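You operate a simulated robot arm through the tools that you are given. There is no shell and no other tool.

The job below is to be done with a simulated robot arm. You get a single attempt, and the scene is never put back.

## Task
Close up the tub: purple knob to STOP, lid on, teal stain wiped up with the orange cloth.
Fine: cloth back. What is to be rubbed or washed off counts as gone when no trace of it is left.

The check looks at the end state, three seconds after you hand in, the way a careful person would. Anything else that was tipped, shoved, dropped, spilled or broken makes it a failure. A push-on lid holds only when it is set on centred and level and pressed home; a screw cap is set on level and turned clockwise until tight. Flat cloth is picked up by pressing the open fingertips on it (5 to 10 N) and closing them slowly along it; thin cloth reads only 2 to 8 mm in the jaws.

## Robot
A 7-joint arm with a three-finger gripper, fixed in place. Base frame: the origin is at the foot of the arm, x ahead of it, y to its left, z up; the work surface is at about z = 850. Lengths are in mm, angles in degrees, forces in N, time in s.
Its first joint turns from -166.0 to 166.0 degrees. Payload 2.69 kg.
The tool frame sits at the grasp point between the pads (the TCP): z along the fingers, y along the line on which they close. The tips reach 30 mm beyond it. The gripper opens to 128 mm. The gripper's body begins 117 mm behind the TCP.
Orientation is told as [roll, pitch, yaw] about the base's x, y, z axes, in that order, counted from this pose: with the fingers straight down and closing along the base's y, the tool's x points along the base's -x, its y along +y and its z along -z.

## Interface
- The arm moves only by the tool play_rows. Its arguments are lists of equal length, an entry for each row: "dp": the shift along the tool's x, y, z in mm, a list of three; "rot": the turn, a rotation vector about the tool's x, y, z in degrees, a list of three; "grip": the opening, from 0 (shut) to 1 (fully open). In form: {"dp": [[x, y, z], ...], "rot": [[ax, ay, az], ...], "grip": [grip, ...]}. A call has 1 to 20 rows; each row is the pose to reach, as a shift and turn from the pose commanded when the call began, along the tool's axes at that moment. Rows are played at 5 a second. More than 50 mm and 8.6 degrees between two rows, or a gripper value outside its range, and nothing of the call is played. A pose out of reach is approached as far as the arm can. The call stops where the force on the tool passes 40 N (or 10 N more than at its start, if that is more) or the arm is blocked; 0.2 s more then pass. The fingers move at their own pace and stop on an object; they squeeze with about 23 N. The grip force told is the motor's: it shows also when the fingers shut on nothing. Time passes only in rows, and 0.2 s behind the last, so rows that repeat a pose let the fingers close. It gives the time, the measured TCP pose, the force on the tool (base axes), the opening and the grip force at its end, in the units of the frame above (readings bear some noise), with the torque about the TCP (base axes, N m) and any sound that the robot's microphone picked up, and new pictures: "views" is both (left out), scene, wrist or none.
- Cameras (640 x 400 px; columns grow to the right, rows downward): "scene" is fixed at [220.1, 501.2, 1583.1]; the picture's right is [-0.94, -0.34, 0.00], its down [-0.16, 0.45, -0.88] and it looks along [0.30, -0.82, -0.48] (base axes); focal length 362 px, centre (320, 200). "wrist" rides on the gripper at [58, 54, -131] in the tool frame; the picture's right is [-0.68, 0.74, 0.00], its down [-0.62, -0.57, -0.55] and it looks along [-0.40, -0.37, 0.84] (tool axes); focal length 234 px, centre (320, 200). There is no depth. A picture from a camera that has moved, and an enlarged one, comes with that camera's place and axes in the base frame and with its lens.
- raise_lower(by): slides the trunk up (or, below 0, down) by that many mm; the arm rides with it, the base frame stays. It gives what a move gives, with no picture.
- enlarge(camera, box): a new picture of the part [left, top, right, bottom] of that camera's present view, enlarged. No time passes.
- close_job(): hands the job in; it is judged then, once.

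Places have to be worked out from the pictures, the camera data and where the tool is seen. Open the gripper and draw the arm clear of the work before you hand the job in, unless the task says otherwise.

The tools are called after ">>>" as name(argument=value, ...) on one line, values as JSON. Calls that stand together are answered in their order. play_rows: Moves the arm, as the interface text tells. Its arguments: {"type":"object","properties":{"dp":{"type":"array","items":{"type":"array","items":{"type":"number"}}},"rot":{"type":"array","items":{"type":"array","items":{"type":"number"}}},"grip":{"type":"array","items":{"type":"number"}},"views":{"type":"string","enum":["both","scene","wrist","none"]}},"required":["dp","rot","grip"]} The other tools are called the same way: raise_lower (by) slides the trunk up or down; enlarge (camera, box) takes an enlarged picture of a part of a camera's view; close_job () hands the job in.

At the start:

```text
clock: 0.0
position: [522.7, -406.1, 1258.9]
orientation: [0.0, 0.0, -0.1]
ft_force: [0.8, 0.1, -0.3]
moment: [0.02, -0.03, -0.02]
opening: 128.1
grasp_force: 0.1
trunk travel left (down, up): [-150.0, 200.0]
```

scene: 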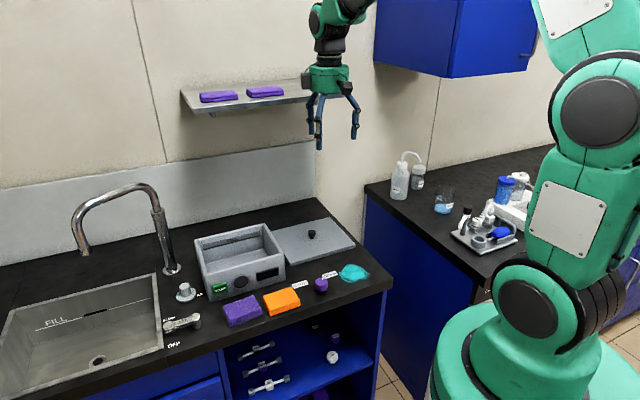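
wrist: 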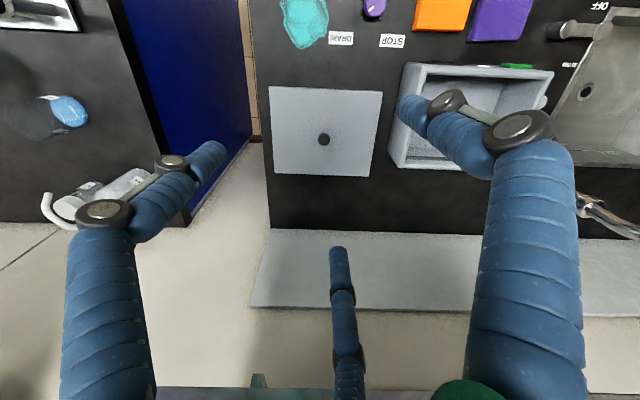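

The pictures show the tub, its lid beside it, the purple knob, orange cloth and teal stain near the front edge. I'll enlarge these parts first to work out where things are.

>>> enlarge(camera="scene", box=[160, 200, 400, 350])

>>> enlarge(camera="wrist", box=[250, 0, 640, 240])

>>> enlarge(camera="scene", box=[280, 250, 380, 312])

```text
2.67 times, centred on (280, 275) of scene
camera zoom: at [220.1, 501.2, 1583.1], right [-0.94, -0.34, 0.0], down [-0.16, 0.45, -0.88], along [0.3, -0.82, -0.48], focal length 964 px, centre (427, 0)
```

zoom: 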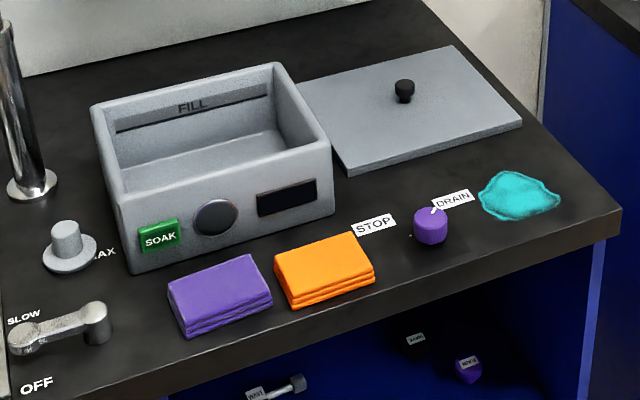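

```text
1.64 times, centred on (445, 120) of wrist
camera zoom: at [462.8, -352.4, 1389.4], right [0.68, 0.74, 0.0], down [0.62, -0.57, 0.55], along [0.4, -0.37, -0.84], focal length 384 px, centre (115, 331)
```

zoom: 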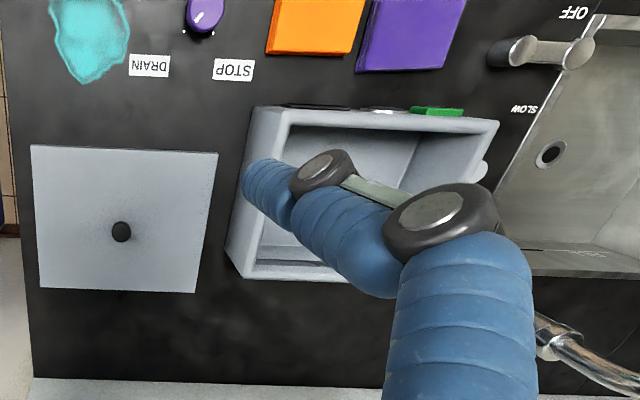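

```text
6.40 times, centred on (330, 281) of scene
camera zoom: at [220.1, 501.2, 1583.1], right [-0.94, -0.34, 0.0], down [-0.16, 0.45, -0.88], along [0.3, -0.82, -0.48], focal length 2315 px, centre (256, -318)
```

zoom: 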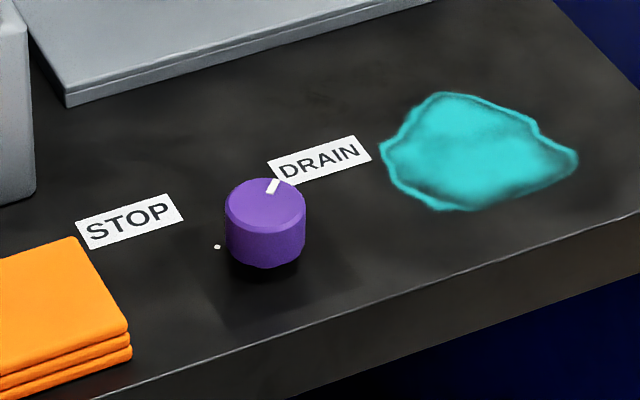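

The counter is turned about 45° to the base: the knob is near (490,-258), the stain near (415,-350), the orange cloth near (572,-157). I'll look closer at the gripper, the lid, the tub and the shelf below.

>>> enlarge(camera="scene", box=[280, 40, 400, 160])

>>> enlarge(camera="scene", box=[180, 205, 370, 315])

>>> enlarge(camera="scene", box=[220, 300, 390, 400])

>>> enlarge(camera="wrist", box=[260, 0, 420, 100])

```text
3.33 times, centred on (340, 100) of scene
camera zoom: at [220.1, 501.2, 1583.1], right [-0.94, -0.34, 0.0], down [-0.16, 0.45, -0.88], along [0.3, -0.82, -0.48], focal length 1206 px, centre (253, 533)
```

zoom: 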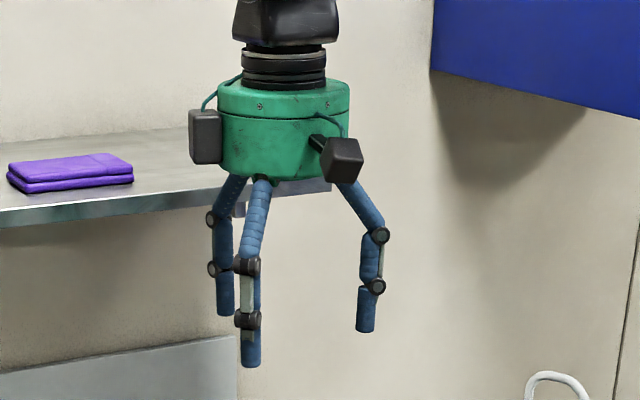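

```text
3.37 times, centred on (275, 260) of scene
camera zoom: at [220.1, 501.2, 1583.1], right [-0.94, -0.34, 0.0], down [-0.16, 0.45, -0.88], along [0.3, -0.82, -0.48], focal length 1218 px, centre (472, -2)
```

zoom: 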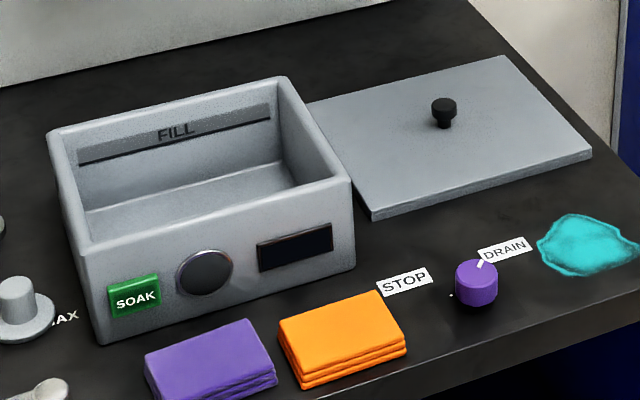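

```text
3.76 times, centred on (305, 350) of scene
camera zoom: at [220.1, 501.2, 1583.1], right [-0.94, -0.34, 0.0], down [-0.16, 0.45, -0.88], along [0.3, -0.82, -0.48], focal length 1362 px, centre (376, -365)
```

zoom: 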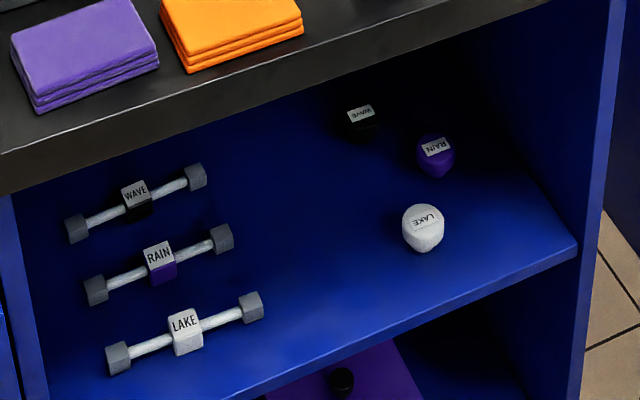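

```text
4.00 times, centred on (340, 50) of wrist
camera zoom: at [462.8, -352.4, 1389.4], right [0.68, 0.74, 0.0], down [0.62, -0.57, 0.55], along [0.4, -0.37, -0.84], focal length 937 px, centre (240, 800)
```

zoom: 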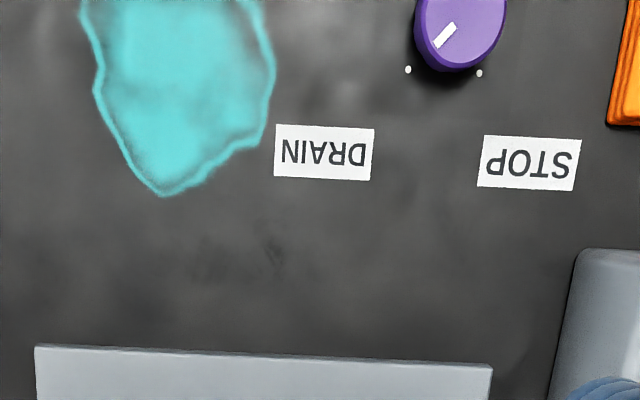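

The picture seems to show three fingers rather than two, so I'll close and open the gripper in free air to see how it really moves.

>>> play_rows(dp=[[0, 0, 0], [0, 0, 0], [0, 0, 0]], rot=[[0, 0, 0], [0, 0, 0], [0, 0, 0]], grip=[0.3, 0.3, 0.3])

>>> enlarge(camera="scene", box=[280, 40, 400, 160])

```text
clock: 0.8
position: [522.3, -405.6, 1258.8]
orientation: [0.0, 0.0, 0.0]
ft_force: [0.1, -0.1, -0.3]
moment: [-0.01, 0.04, -0.01]
opening: 38.5
grasp_force: 0.0
trunk travel left (down, up): [-150.0, 200.0]
camera wrist: at [462.8, -352.4, 1389.4], right [0.68, 0.74, 0.0], down [0.62, -0.57, 0.55], along [0.4, -0.37, -0.84], focal length 234 px, centre (320, 200)
```

scene: 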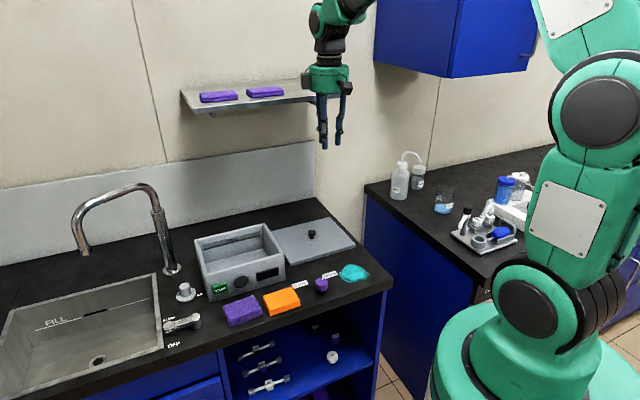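
wrist: 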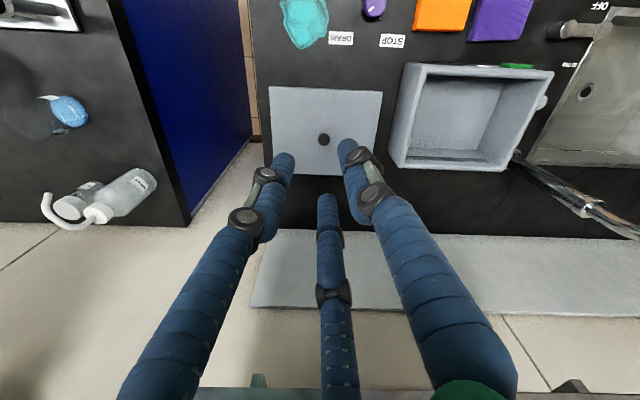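

```text
3.33 times, centred on (340, 100) of scene
camera zoom: at [220.1, 501.2, 1583.1], right [-0.94, -0.34, 0.0], down [-0.16, 0.45, -0.88], along [0.3, -0.82, -0.48], focal length 1206 px, centre (253, 533)
```

zoom: 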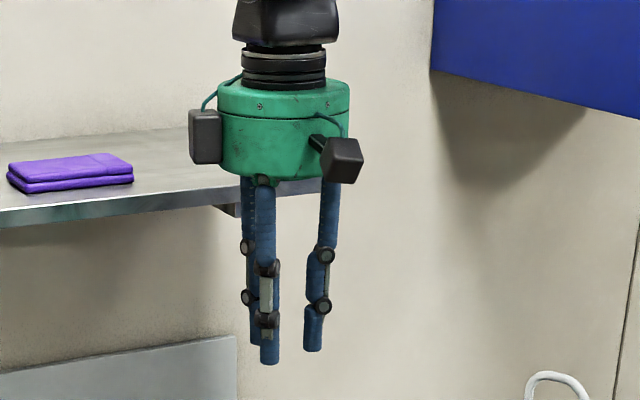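

It's a three-finger hand that closes radially about the TCP, with one finger at +y and two at ±x/-y, so it will centre well on knobs. I'll move above the purple knob, reopening partly, for a closer look.

>>> play_rows(dp=[[4, 15, 20], [8, 35, 50], [12, 55, 80], [16, 75, 110], [20, 95, 140], [24, 115, 170], [28, 132, 195], [32, 148, 209]], rot=[[0, 0, 0], [0, 0, 0], [0, 0, 0], [0, 0, 0], [0, 0, 0], [0, 0, 0], [0, 0, 0], [0, 0, 0]], grip=[0.6, 0.6, 0.6, 0.6, 0.6, 0.6, 0.6, 0.6])

```text
clock: 2.6
position: [489.6, -257.5, 1049.2]
orientation: [0.1, 0.0, 0.0]
ft_force: [0.2, -0.4, 0.2]
moment: [-0.01, 0.02, -0.01]
opening: 76.8
grasp_force: 0.1
trunk travel left (down, up): [-150.0, 200.0]
camera wrist: at [431.2, -204.3, 1180.2], right [0.68, 0.74, 0.0], down [0.62, -0.57, 0.55], along [0.4, -0.37, -0.84], focal length 234 px, centre (320, 200)
```

scene: 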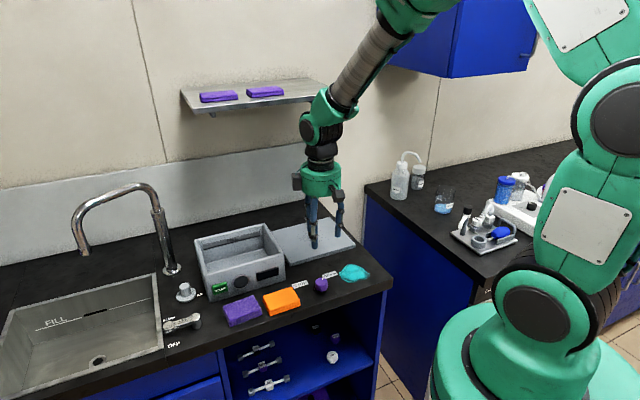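
wrist: 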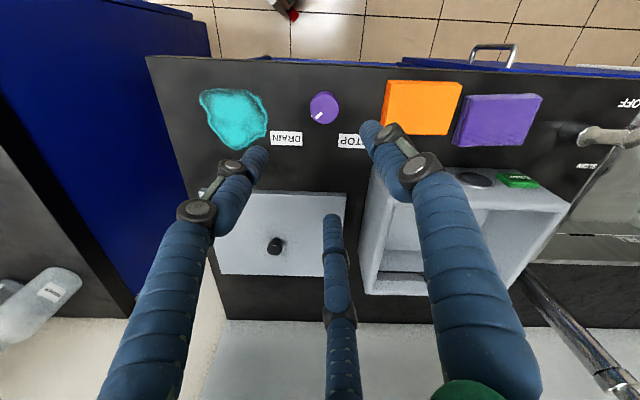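

The knob shows at about (323,107) in the wrist view, which puts it near (478,-243). I'll enlarge the view to refine it and see the pointer and dots.

>>> enlarge(camera="wrist", box=[260, 75, 380, 150])

>>> enlarge(camera="wrist", box=[180, 70, 300, 145])

>>> enlarge(camera="wrist", box=[360, 65, 560, 190])

```text
5.33 times, centred on (320, 112) of wrist
camera zoom: at [431.2, -204.3, 1180.2], right [0.68, 0.74, 0.0], down [0.62, -0.57, 0.55], along [0.4, -0.37, -0.84], focal length 1249 px, centre (320, 667)
```

zoom: 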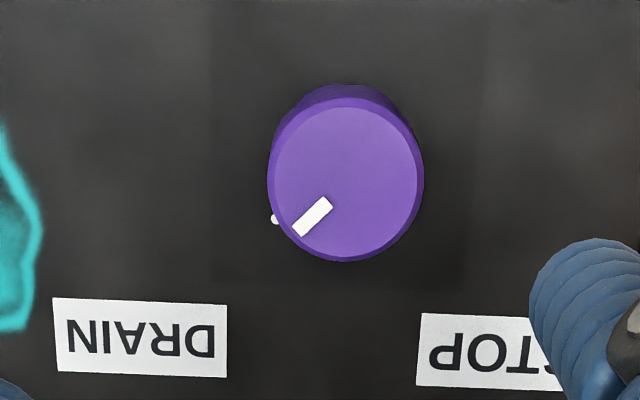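

```text
5.33 times, centred on (240, 108) of wrist
camera zoom: at [431.2, -204.3, 1180.2], right [0.68, 0.74, 0.0], down [0.62, -0.57, 0.55], along [0.4, -0.37, -0.84], focal length 1249 px, centre (747, 693)
```

zoom: 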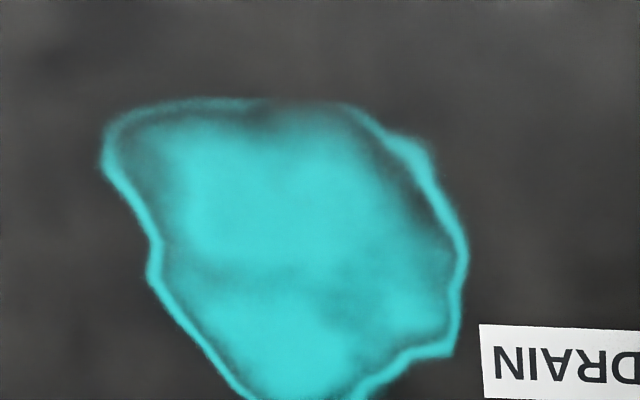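

```text
3.20 times, centred on (460, 128) of wrist
camera zoom: at [431.2, -204.3, 1180.2], right [0.68, 0.74, 0.0], down [0.62, -0.57, 0.55], along [0.4, -0.37, -0.84], focal length 749 px, centre (-128, 432)
```

zoom: 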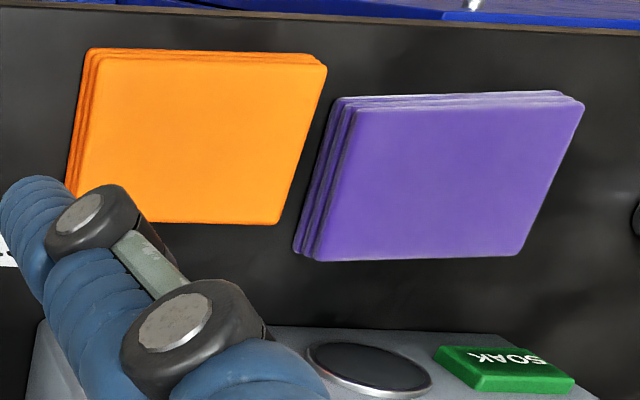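

Triangulating, the knob centre is about (480.5,-242.5) with its pointer along base -y (DRAIN); the STOP dot lies along +x, so it needs +90° about base z. I'll pre-turn the hand by -45° and come down to just above the knob.

>>> play_rows(dp=[[3, 5, 10], [6, 10, 30], [9.1, 15, 50], [9.1, 15, 70], [9.1, 15, 90], [9.1, 15, 105], [9.1, 15, 115]], rot=[[0, 0, 7.5], [0, 0, 15], [0, 0, 22.5], [0, 0, 30], [0, 0, 37.5], [0, 0, 45], [0, 0, 45]], grip=[0.55, 0.55, 0.55, 0.55, 0.55, 0.55, 0.55])

```text
clock: 4.2
position: [481.1, -243.2, 934.6]
orientation: [0.1, 0.1, -45.1]
ft_force: [-0.6, -0.2, -0.4]
moment: [0.01, 0.02, 0.01]
opening: 70.2
grasp_force: 0.0
trunk travel left (down, up): [-150.0, 200.0]
camera wrist: at [476.7, -164.1, 1065.5], right [1.0, 0.04, 0.0], down [0.03, -0.84, 0.55], along [0.02, -0.55, -0.84], focal length 234 px, centre (320, 200)
```

scene: 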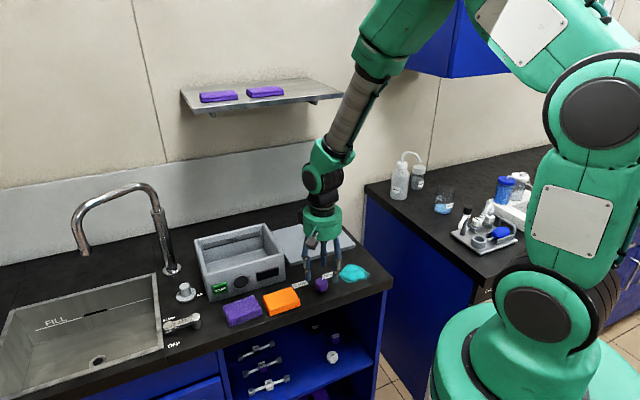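
wrist: 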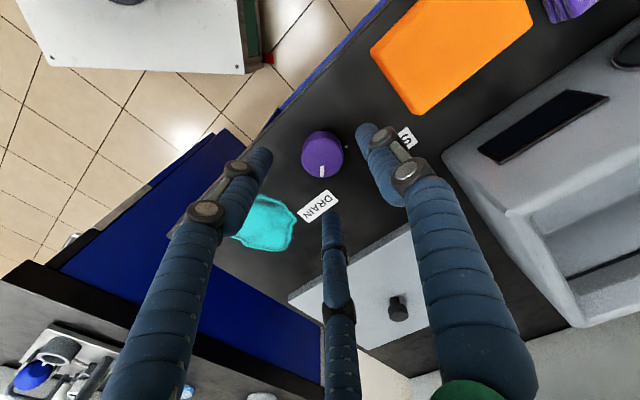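

The knob sits centred between the fingers. I'll descend 48 mm so the tips end about 7 mm above the counter, then close on the knob.

>>> play_rows(dp=[[0, 0, 15], [0, 0, 30], [0, 0, 40], [0, 0, 47], [0, 0, 47], [0, 0, 47], [0, 0, 47], [0, 0, 47]], rot=[[0, 0, 0], [0, 0, 0], [0, 0, 0], [0, 0, 0], [0, 0, 0], [0, 0, 0], [0, 0, 0], [0, 0, 0]], grip=[0.55, 0.55, 0.55, 0.55, 0.4, 0.3, 0.2, 0.2])

```text
clock: 6.0
position: [482.8, -242.9, 886.9]
orientation: [0.0, -0.1, -45.0]
ft_force: [21.5, 11.2, -5.0]
moment: [0.28, -0.85, -0.02]
opening: 35.0
grasp_force: 44.9
trunk travel left (down, up): [-150.0, 200.0]
camera wrist: at [478.5, -163.5, 1018.0], right [1.0, 0.04, 0.0], down [0.03, -0.83, 0.55], along [0.02, -0.55, -0.84], focal length 234 px, centre (320, 200)
```

scene: 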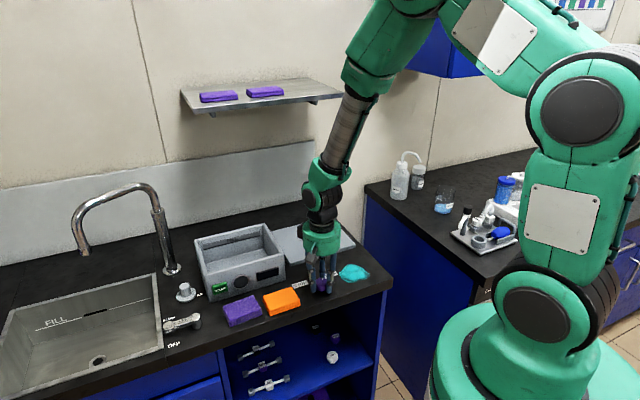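
wrist: 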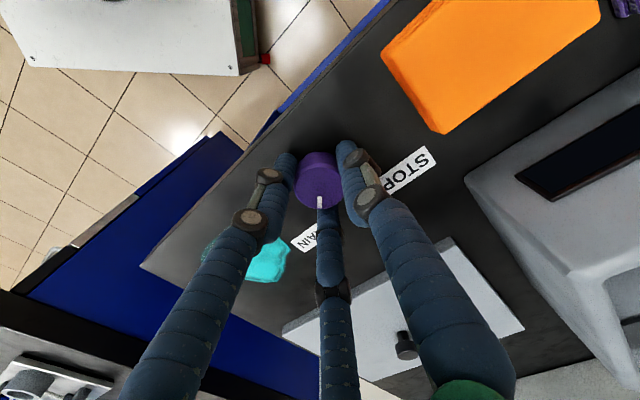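

The fingers hold the knob at 35 mm, but there's a side force of about 24 N, so the true centre is a little further along tool +y. I'll shift the hand to relieve that before turning.

>>> play_rows(dp=[[0, 1, 0], [-0.5, 2, 0], [-0.5, 2, 0]], rot=[[0, 0, 0], [0, 0, 0], [0, 0, 0]], grip=[0.2, 0.2, 0.2], views="none")

```text
clock: 6.8
position: [482.9, -242.7, 888.0]
orientation: [-0.1, 0.0, -45.0]
ft_force: [4.6, -17.9, -1.3]
moment: [-0.55, 0.07, -0.01]
opening: 34.8
grasp_force: 44.4
trunk travel left (down, up): [-150.0, 200.0]
```

The x force is mostly gone, but y overshot to -18 N. I'll trim slightly back in y.

>>> play_rows(dp=[[-0.4, -0.1, 0], [-0.74, -0.18, 0], [-0.74, -0.18, 0]], rot=[[0, 0, 0], [0, 0, 0], [0, 0, 0]], grip=[0.2, 0.2, 0.2], views="none")

```text
clock: 7.6
position: [483.0, -242.2, 887.4]
orientation: [0.0, 0.0, -45.1]
ft_force: [2.3, -9.1, 10.6]
moment: [-0.08, 0.18, -0.01]
opening: 34.8
grasp_force: 45.2
trunk travel left (down, up): [-150.0, 200.0]
```

The side force is small now. I'll turn the knob +30° about base z (tool z -30°) and check the readings.

>>> play_rows(dp=[[0, 0, 0], [0, 0, 0], [0, 0, 0], [0, 0, 0], [0, 0, 0], [0, 0, 0]], rot=[[0, 0, -5], [0, 0, -10], [0, 0, -15], [0, 0, -20], [0, 0, -25], [0, 0, -30]], grip=[0.2, 0.2, 0.2, 0.2, 0.2, 0.2], views="wrist")

```text
clock: 9.0
position: [481.4, -242.8, 887.0]
orientation: [0.0, 0.0, -14.8]
ft_force: [0.0, -11.9, -0.1]
moment: [-0.34, 0.21, 0.0]
opening: 34.9
grasp_force: 45.2
trunk travel left (down, up): [-150.0, 200.0]
camera wrist: at [439.5, -176.2, 1018.2], right [0.84, 0.54, 0.0], down [0.45, -0.71, 0.55], along [0.29, -0.46, -0.84], focal length 234 px, centre (320, 200)
```

wrist: 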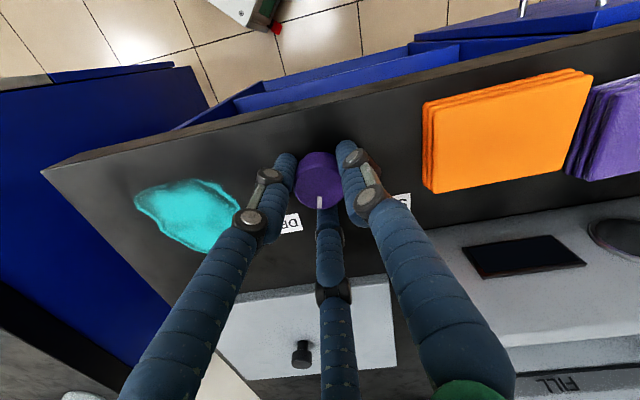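

The pointer turned with the hand, so the knob is following. I'll go on for the remaining 60°.

>>> play_rows(dp=[[0, 0, 0], [0, 0, 0], [0, 0, 0], [0, 0, 0], [0, 0, 0], [0, 0, 0], [0, 0, 0], [0, 0, 0], [0, 0, 0], [0, 0, 0], [0, 0, 0]], rot=[[0, 0, -6], [0, 0, -12], [0, 0, -18], [0, 0, -24], [0, 0, -30], [0, 0, -36], [0, 0, -42], [0, 0, -48], [0, 0, -54], [0, 0, -60], [0, 0, -60]], grip=[0.2, 0.2, 0.2, 0.2, 0.2, 0.2, 0.2, 0.2, 0.2, 0.2, 0.2], views="wrist")

>>> enlarge(camera="wrist", box=[240, 110, 400, 210])

```text
clock: 11.4
position: [483.9, -241.7, 887.5]
orientation: [0.1, -0.1, 45.0]
ft_force: [-6.7, -9.9, -0.8]
moment: [-0.15, 0.21, -0.66]
opening: 35.0
grasp_force: 44.7
trunk travel left (down, up): [-150.0, 200.0]
camera wrist: at [402.8, -246.5, 1018.2], right [-0.04, 1.0, 0.0], down [0.84, 0.04, 0.55], along [0.55, 0.02, -0.84], focal length 234 px, centre (320, 200)
```

wrist: 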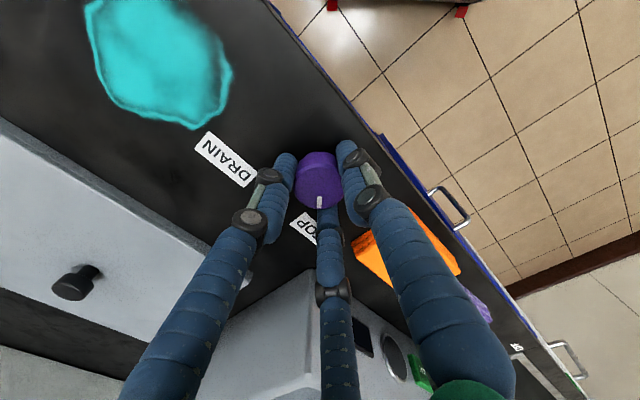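

```text
4.00 times, centred on (320, 160) of wrist
camera zoom: at [402.8, -246.5, 1018.2], right [-0.04, 1.0, 0.0], down [0.84, 0.04, 0.55], along [0.55, 0.02, -0.84], focal length 937 px, centre (320, 360)
```

zoom: 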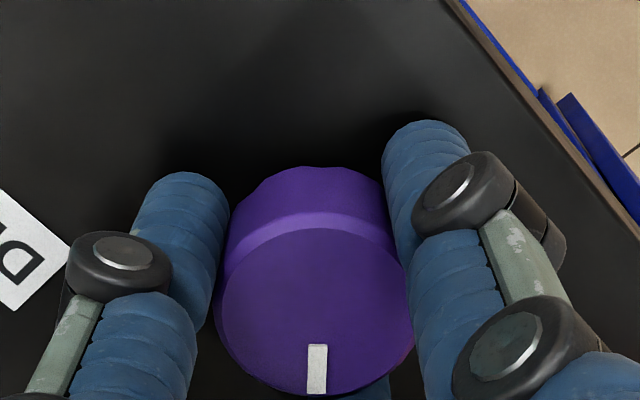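

The knob has turned the full 90°, and the torque of -0.66 N m suggests it has reached its stop. I'll release, rise and look at the pointer against the STOP dot.

>>> play_rows(dp=[[0, 0, 0], [0, 0, 0], [0, 0, 0], [0, 0, -20], [0, 0, -45], [0, 0, -80], [0, 0, -120], [0, 0, -160]], rot=[[0, 0, 0], [0, 0, 0], [0, 0, 0], [0, 0, 0], [0, 0, 0], [0, 0, 0], [0, 0, 0], [0, 0, 0]], grip=[0.35, 0.5, 0.55, 0.55, 0.55, 0.55, 0.55, 0.55])

>>> enlarge(camera="wrist", box=[240, 80, 400, 180])

>>> enlarge(camera="scene", box=[280, 250, 380, 312])

```text
clock: 13.2
position: [481.9, -240.9, 1047.8]
orientation: [0.0, 0.0, 45.0]
ft_force: [0.2, 0.1, 0.0]
moment: [0.02, 0.03, 0.02]
opening: 70.5
grasp_force: 0.0
trunk travel left (down, up): [-150.0, 200.0]
camera wrist: at [402.8, -245.7, 1179.1], right [-0.04, 1.0, 0.0], down [0.84, 0.04, 0.55], along [0.55, 0.02, -0.84], focal length 234 px, centre (320, 200)
```

scene: 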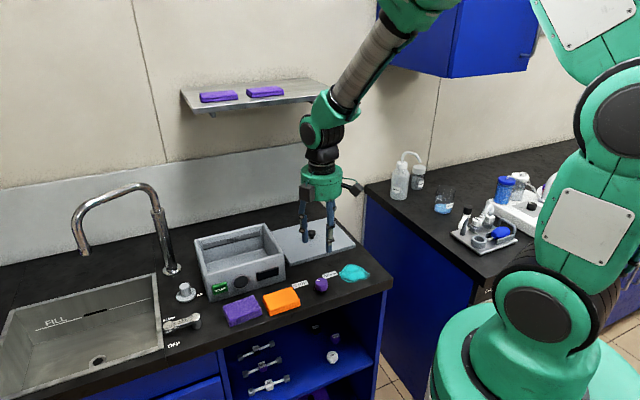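
wrist: 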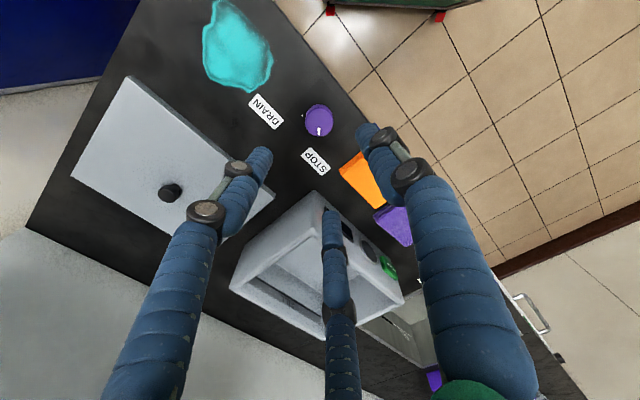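

```text
4.00 times, centred on (320, 130) of wrist
camera zoom: at [402.8, -245.7, 1179.1], right [-0.04, 1.0, 0.0], down [0.84, 0.04, 0.55], along [0.55, 0.02, -0.84], focal length 937 px, centre (320, 480)
```

zoom: 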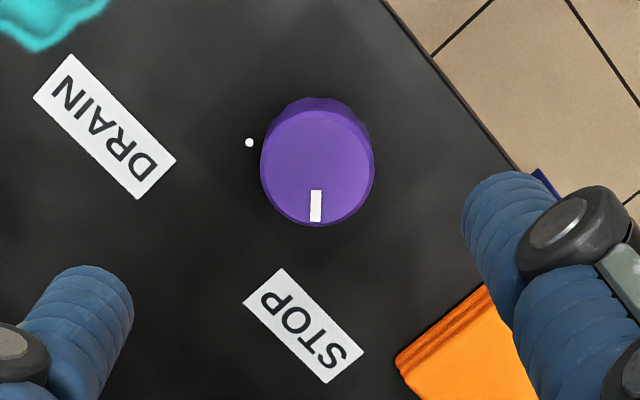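

```text
6.40 times, centred on (330, 281) of scene
camera zoom: at [220.1, 501.2, 1583.1], right [-0.94, -0.34, 0.0], down [-0.16, 0.45, -0.88], along [0.3, -0.82, -0.48], focal length 2315 px, centre (256, -318)
```

zoom: 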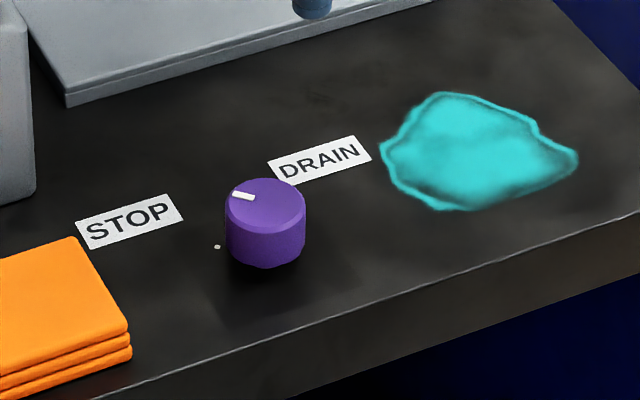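

The pointer now points along +x at the STOP dot. Next is the lid, so I'll enlarge this view to measure the lid and tub.

>>> enlarge(camera="wrist", box=[60, 60, 300, 210])

>>> enlarge(camera="wrist", box=[200, 180, 440, 330])

```text
2.67 times, centred on (180, 135) of wrist
camera zoom: at [402.8, -245.7, 1179.1], right [-0.04, 1.0, 0.0], down [0.84, 0.04, 0.55], along [0.55, 0.02, -0.84], focal length 624 px, centre (693, 373)
```

zoom: 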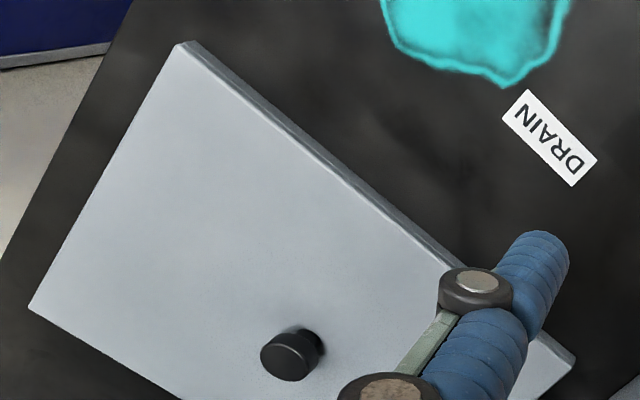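

```text
2.67 times, centred on (320, 255) of wrist
camera zoom: at [402.8, -245.7, 1179.1], right [-0.04, 1.0, 0.0], down [0.84, 0.04, 0.55], along [0.55, 0.02, -0.84], focal length 624 px, centre (320, 53)
```

zoom: 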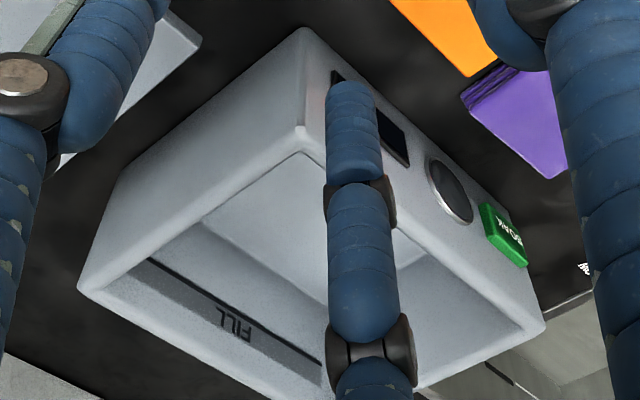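

From this view the lid is roughly 226 x 198 with its knob near (592,-461), and the tub rim (z about 945) is centred near (742,-232). I'll move above the lid knob for a closer look.

>>> play_rows(dp=[[10, -30, 0], [20, -60, 0], [30, -90, 0], [40, -120, 0], [50, -150, 0], [60, -180, 0], [70, -210, 0], [77.8, -233, 0], [77.8, -233, 0]], rot=[[0, 0, 0], [0, 0, 0], [0, 0, 0], [0, 0, 0], [0, 0, 0], [0, 0, 0], [0, 0, 0], [0, 0, 0], [0, 0, 0]], grip=[0.55, 0.55, 0.55, 0.55, 0.55, 0.55, 0.55, 0.55, 0.55])

>>> enlarge(camera="wrist", box=[240, 80, 400, 180])

>>> enlarge(camera="wrist", box=[160, 0, 480, 200])

```text
clock: 15.2
position: [589.1, -455.3, 1047.5]
orientation: [0.1, 0.1, 45.1]
ft_force: [0.8, 0.5, -0.9]
moment: [-0.03, 0.0, -0.04]
opening: 70.6
grasp_force: 0.1
trunk travel left (down, up): [-150.0, 200.0]
camera wrist: at [509.3, -459.5, 1178.7], right [-0.04, 1.0, 0.0], down [0.84, 0.04, 0.55], along [0.55, 0.02, -0.84], focal length 234 px, centre (320, 200)
```

scene: 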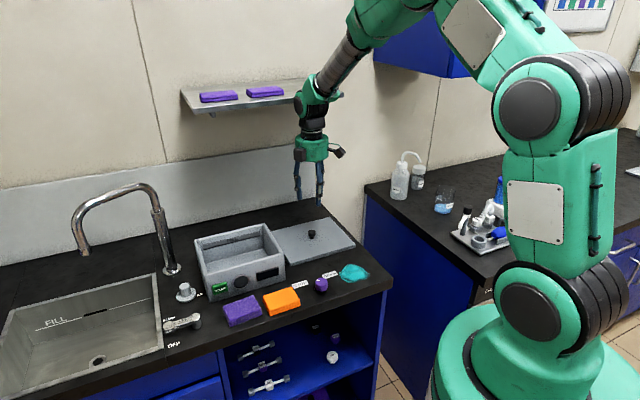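
wrist: 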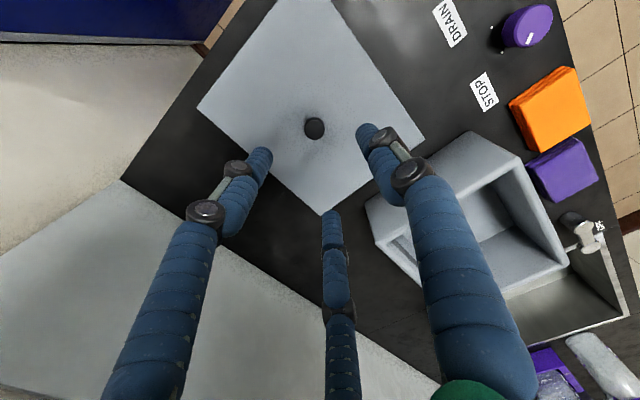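

```text
4.00 times, centred on (320, 130) of wrist
camera zoom: at [509.3, -459.5, 1178.7], right [-0.04, 1.0, 0.0], down [0.84, 0.04, 0.55], along [0.55, 0.02, -0.84], focal length 937 px, centre (320, 480)
```

zoom: 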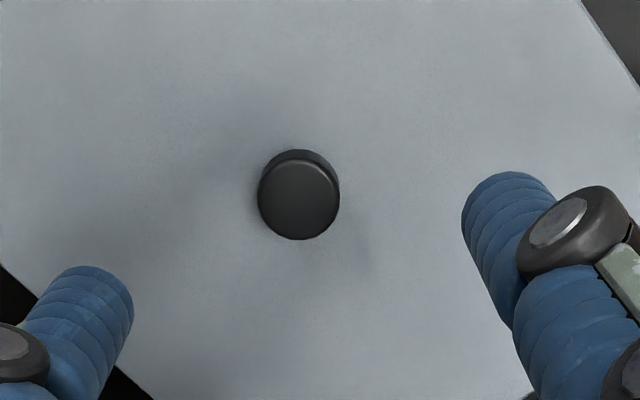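

```text
2.00 times, centred on (320, 100) of wrist
camera zoom: at [509.3, -459.5, 1178.7], right [-0.04, 1.0, 0.0], down [0.84, 0.04, 0.55], along [0.55, 0.02, -0.84], focal length 468 px, centre (320, 400)
```

zoom: 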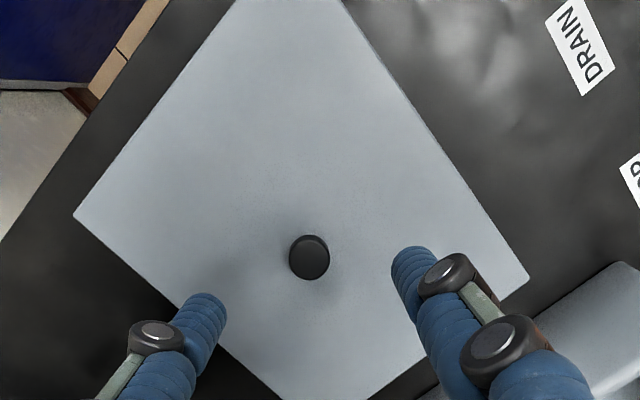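

The lid is about 234 x 194, squared to 45°, with its knob at its centre near (596.5,-462.4) and about 25 mm wide. Before lifting it I'll view the tub rim from above to get its centre and heading.

>>> play_rows(dp=[[-25, 10, -20], [-55, 20, -40], [-85, 31, -60], [-115, 42, -80], [-145, 53, -100], [-175, 64, -115], [-205, 75, -125], [-229, 86, -132], [-229, 86, -132]], rot=[[0, 0, 0], [0, 0, 0], [0, 0, 0], [0, 0, 0], [0, 0, 0], [0, 0, 0], [0, 0, 0], [0, 0, 0], [0, 0, 0]], grip=[0.6, 0.7, 0.8, 0.9, 1.0, 1.0, 1.0, 1.0, 1.0], views="wrist")

>>> enlarge(camera="wrist", box=[200, 0, 440, 150])

>>> enlarge(camera="wrist", box=[200, 90, 440, 240])

```text
clock: 17.2
position: [693.6, -240.0, 1179.7]
orientation: [-0.1, 0.0, 45.0]
ft_force: [0.1, 1.3, -0.1]
moment: [-0.02, 0.0, -0.03]
opening: 127.9
grasp_force: 0.0
trunk travel left (down, up): [-150.0, 200.0]
camera wrist: at [613.7, -242.8, 1310.4], right [-0.04, 1.0, 0.0], down [0.84, 0.04, 0.55], along [0.55, 0.02, -0.84], focal length 234 px, centre (320, 200)
```

wrist: 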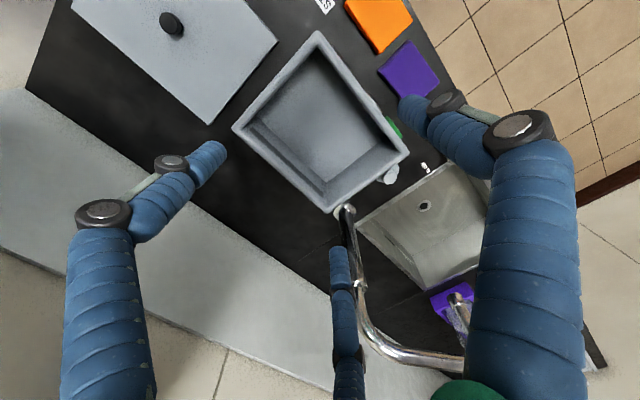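

```text
2.67 times, centred on (320, 75) of wrist
camera zoom: at [613.7, -242.8, 1310.4], right [-0.04, 1.0, 0.0], down [0.84, 0.04, 0.55], along [0.55, 0.02, -0.84], focal length 624 px, centre (320, 533)
```

zoom: 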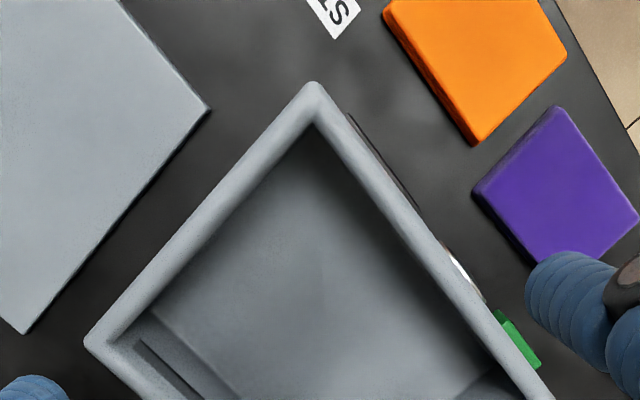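

```text
2.67 times, centred on (320, 165) of wrist
camera zoom: at [613.7, -242.8, 1310.4], right [-0.04, 1.0, 0.0], down [0.84, 0.04, 0.55], along [0.55, 0.02, -0.84], focal length 624 px, centre (320, 293)
```

zoom: 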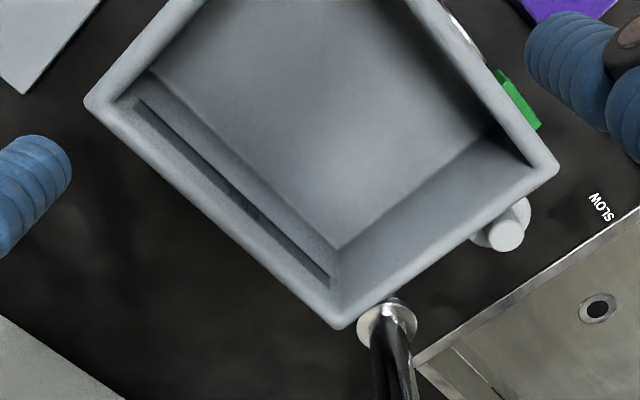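

The tub rim measures about 225 x 184 at 45° heading, centred near (738.5,-231.6), and the faucet riser stands about 80 mm clear of its far corner. Now I'll go above the lid knob, low enough to check centring before gripping.

>>> play_rows(dp=[[30, -12, 10], [60, -24, 25], [90, -36, 45], [120, -48, 70], [150, -60, 100], [180, -71, 130], [206, -81, 160], [225.8, -88.7, 190], [225.8, -88.7, 220], [225.8, -88.7, 230]], rot=[[0, 0, 0], [0, 0, 0], [0, 0, 0], [0, 0, 0], [0, 0, 0], [0, 0, 0], [0, 0, 0], [0, 0, 0], [0, 0, 0], [0, 0, 0]], grip=[0.9, 0.8, 0.7, 0.6, 0.5, 0.5, 0.5, 0.5, 0.5, 0.5])

>>> enlarge(camera="wrist", box=[220, 80, 420, 205])

```text
clock: 19.4
position: [597.7, -461.5, 949.2]
orientation: [-0.1, 0.0, 44.8]
ft_force: [0.0, 0.1, 0.3]
moment: [0.03, 0.0, -0.02]
opening: 63.7
grasp_force: 0.1
trunk travel left (down, up): [-150.0, 200.0]
camera wrist: at [516.8, -465.3, 1080.4], right [-0.04, 1.0, 0.0], down [0.84, 0.04, 0.55], along [0.55, 0.02, -0.84], focal length 234 px, centre (320, 200)
```

scene: 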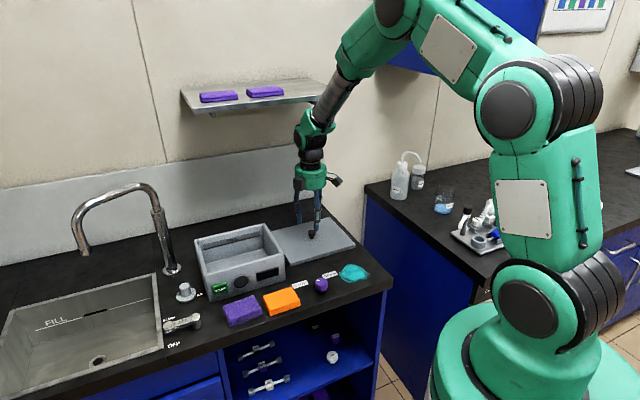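
wrist: 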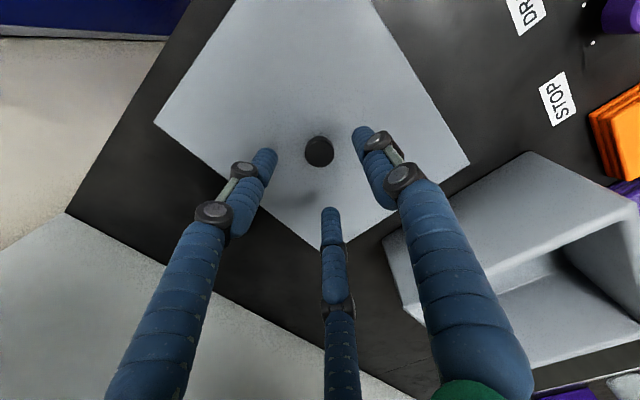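

```text
3.20 times, centred on (320, 142) of wrist
camera zoom: at [516.8, -465.3, 1080.4], right [-0.04, 1.0, 0.0], down [0.84, 0.04, 0.55], along [0.55, 0.02, -0.84], focal length 749 px, centre (320, 384)
```

zoom: 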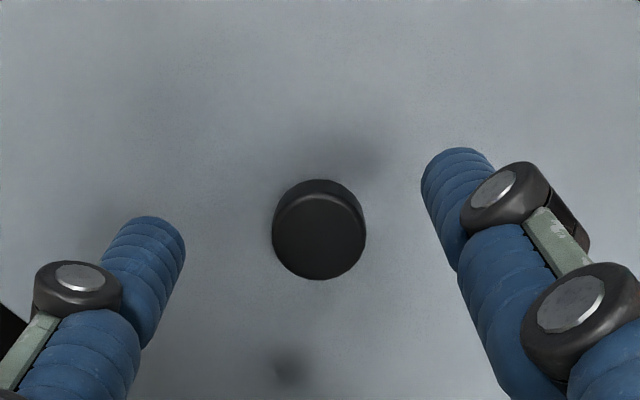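

The lid knob's top is at about z 889 near (594.7,-462.2). I'll shift about 1 mm, descend so the tips are at about z 869, and close on it.

>>> play_rows(dp=[[0.8, 0.7, 15], [0.8, 0.7, 30], [0.8, 0.7, 42], [0.8, 0.7, 50], [0.8, 0.7, 50], [0.8, 0.7, 50], [0.8, 0.7, 50], [0.8, 0.7, 50], [0.8, 0.7, 50]], rot=[[0, 0, 0], [0, 0, 0], [0, 0, 0], [0, 0, 0], [0, 0, 0], [0, 0, 0], [0, 0, 0], [0, 0, 0], [0, 0, 0]], grip=[0.5, 0.5, 0.5, 0.5, 0.4, 0.3, 0.2, 0.12, 0.12])

>>> enlarge(camera="wrist", box=[220, 80, 420, 205])

```text
clock: 21.4
position: [594.8, -462.0, 898.7]
orientation: [0.1, 0.1, 45.0]
ft_force: [0.7, 0.0, 0.2]
moment: [0.06, -0.04, 0.05]
opening: 24.7
grasp_force: 23.2
trunk travel left (down, up): [-150.0, 200.0]
camera wrist: at [515.7, -466.0, 1030.5], right [-0.04, 1.0, 0.0], down [0.84, 0.04, 0.55], along [0.55, 0.02, -0.84], focal length 234 px, centre (320, 200)
```

scene: 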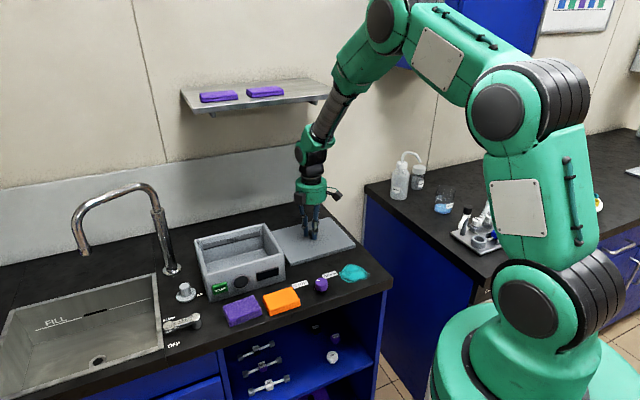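
wrist: 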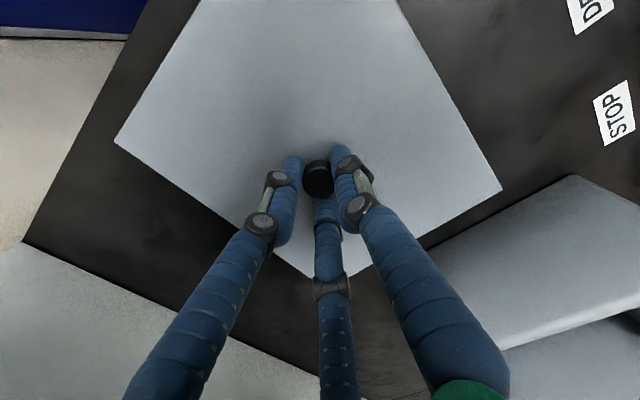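

```text
3.20 times, centred on (320, 142) of wrist
camera zoom: at [515.7, -466.0, 1030.5], right [-0.04, 1.0, 0.0], down [0.84, 0.04, 0.55], along [0.55, 0.02, -0.84], focal length 749 px, centre (320, 384)
```

zoom: 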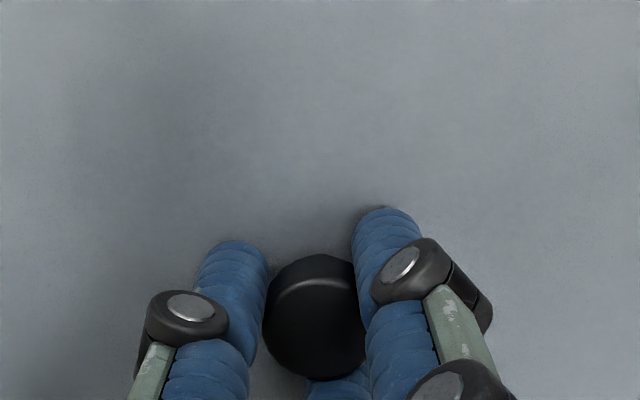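

The knob is gripped at 24.7 mm with no side force. I'll lift straight up slowly and watch the load.

>>> play_rows(dp=[[0, 0, -4], [0, 0, -10], [0, 0, -20], [0, 0, -35], [0, 0, -50]], rot=[[0, 0, 0], [0, 0, 0], [0, 0, 0], [0, 0, 0], [0, 0, 0]], grip=[0.1, 0.1, 0.1, 0.1, 0.1])

```text
clock: 22.6
position: [595.0, -462.1, 948.8]
orientation: [-0.2, 0.0, 45.0]
ft_force: [0.7, -0.4, -3.1]
moment: [0.04, -0.01, -0.01]
opening: 24.4
grasp_force: 22.7
trunk travel left (down, up): [-150.0, 200.0]
camera wrist: at [515.9, -465.6, 1080.6], right [-0.04, 1.0, 0.0], down [0.84, 0.04, 0.55], along [0.55, 0.02, -0.84], focal length 234 px, centre (320, 200)
```

scene: 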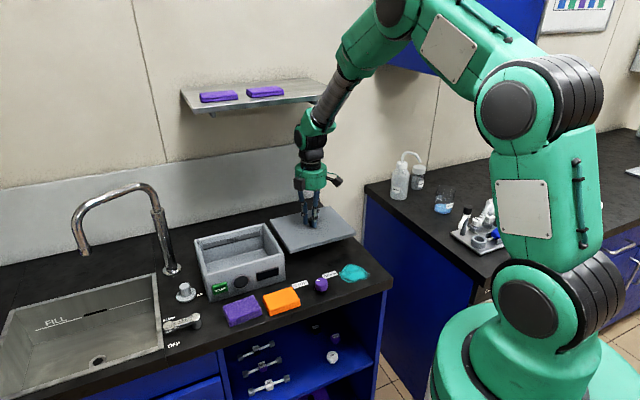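
wrist: 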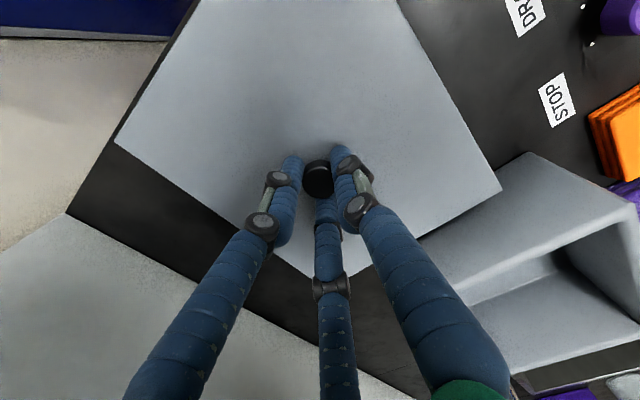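

The lid hangs level, about 3 N. I'll lift it a further 85 mm and carry it over the tub centre at (739,-231.7).

>>> play_rows(dp=[[0, 0, -20], [0, 0, -40], [0, 0, -60], [0, 0, -78], [-15, 4, -85], [-40, 9.5, -85], [-65, 15, -85], [-90, 21, -85], [-115, 27, -85], [-140, 32.5, -85], [-165, 38.4, -85], [-190, 44.2, -85], [-215, 50, -85], [-240, 56, -85], [-255, 59.5, -85], [-265.2, 61.7, -85], [-265.2, 61.7, -85]], rot=[[0, 0, 0], [0, 0, 0], [0, 0, 0], [0, 0, 0], [0, 0, 0], [0, 0, 0], [0, 0, 0], [0, 0, 0], [0, 0, 0], [0, 0, 0], [0, 0, 0], [0, 0, 0], [0, 0, 0], [0, 0, 0], [0, 0, 0], [0, 0, 0], [0, 0, 0]], grip=[0.1, 0.1, 0.1, 0.1, 0.1, 0.1, 0.1, 0.1, 0.1, 0.1, 0.1, 0.1, 0.1, 0.1, 0.1, 0.1, 0.1])

>>> enlarge(camera="scene", box=[160, 180, 360, 305])

```text
clock: 26.2
position: [740.1, -229.3, 1033.5]
orientation: [0.1, 0.1, 45.0]
ft_force: [0.0, -0.2, -2.4]
moment: [-0.02, 0.01, -0.01]
opening: 24.3
grasp_force: 23.5
trunk travel left (down, up): [-150.0, 200.0]
camera wrist: at [660.6, -234.2, 1164.7], right [-0.04, 1.0, 0.0], down [0.84, 0.03, 0.55], along [0.55, 0.02, -0.84], focal length 234 px, centre (320, 200)
```

scene: 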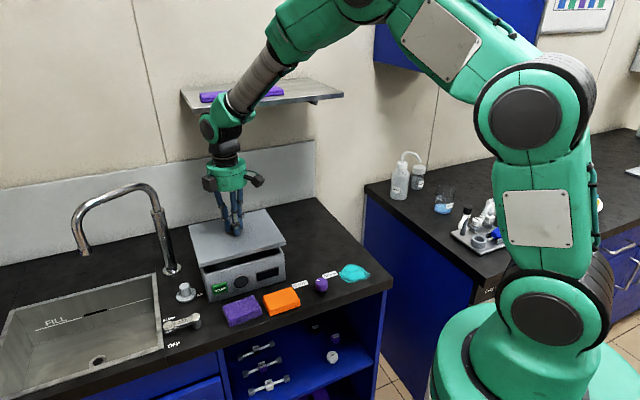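
wrist: 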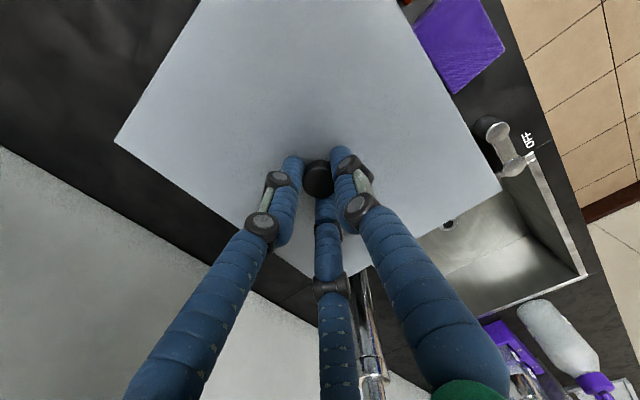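

```text
3.20 times, centred on (260, 242) of scene
camera zoom: at [220.1, 501.2, 1583.1], right [-0.94, -0.34, 0.0], down [-0.16, 0.45, -0.88], along [0.3, -0.82, -0.48], focal length 1157 px, centre (512, 64)
```

zoom: 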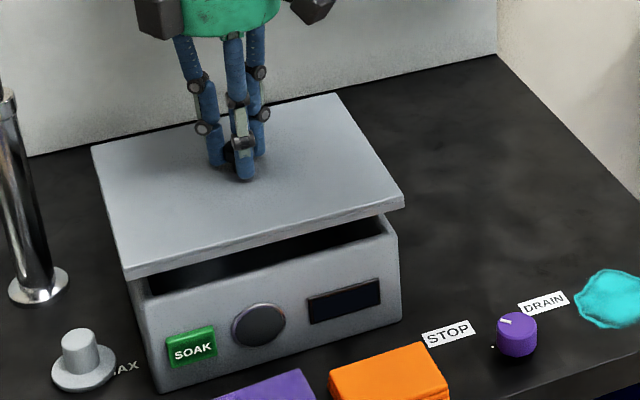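

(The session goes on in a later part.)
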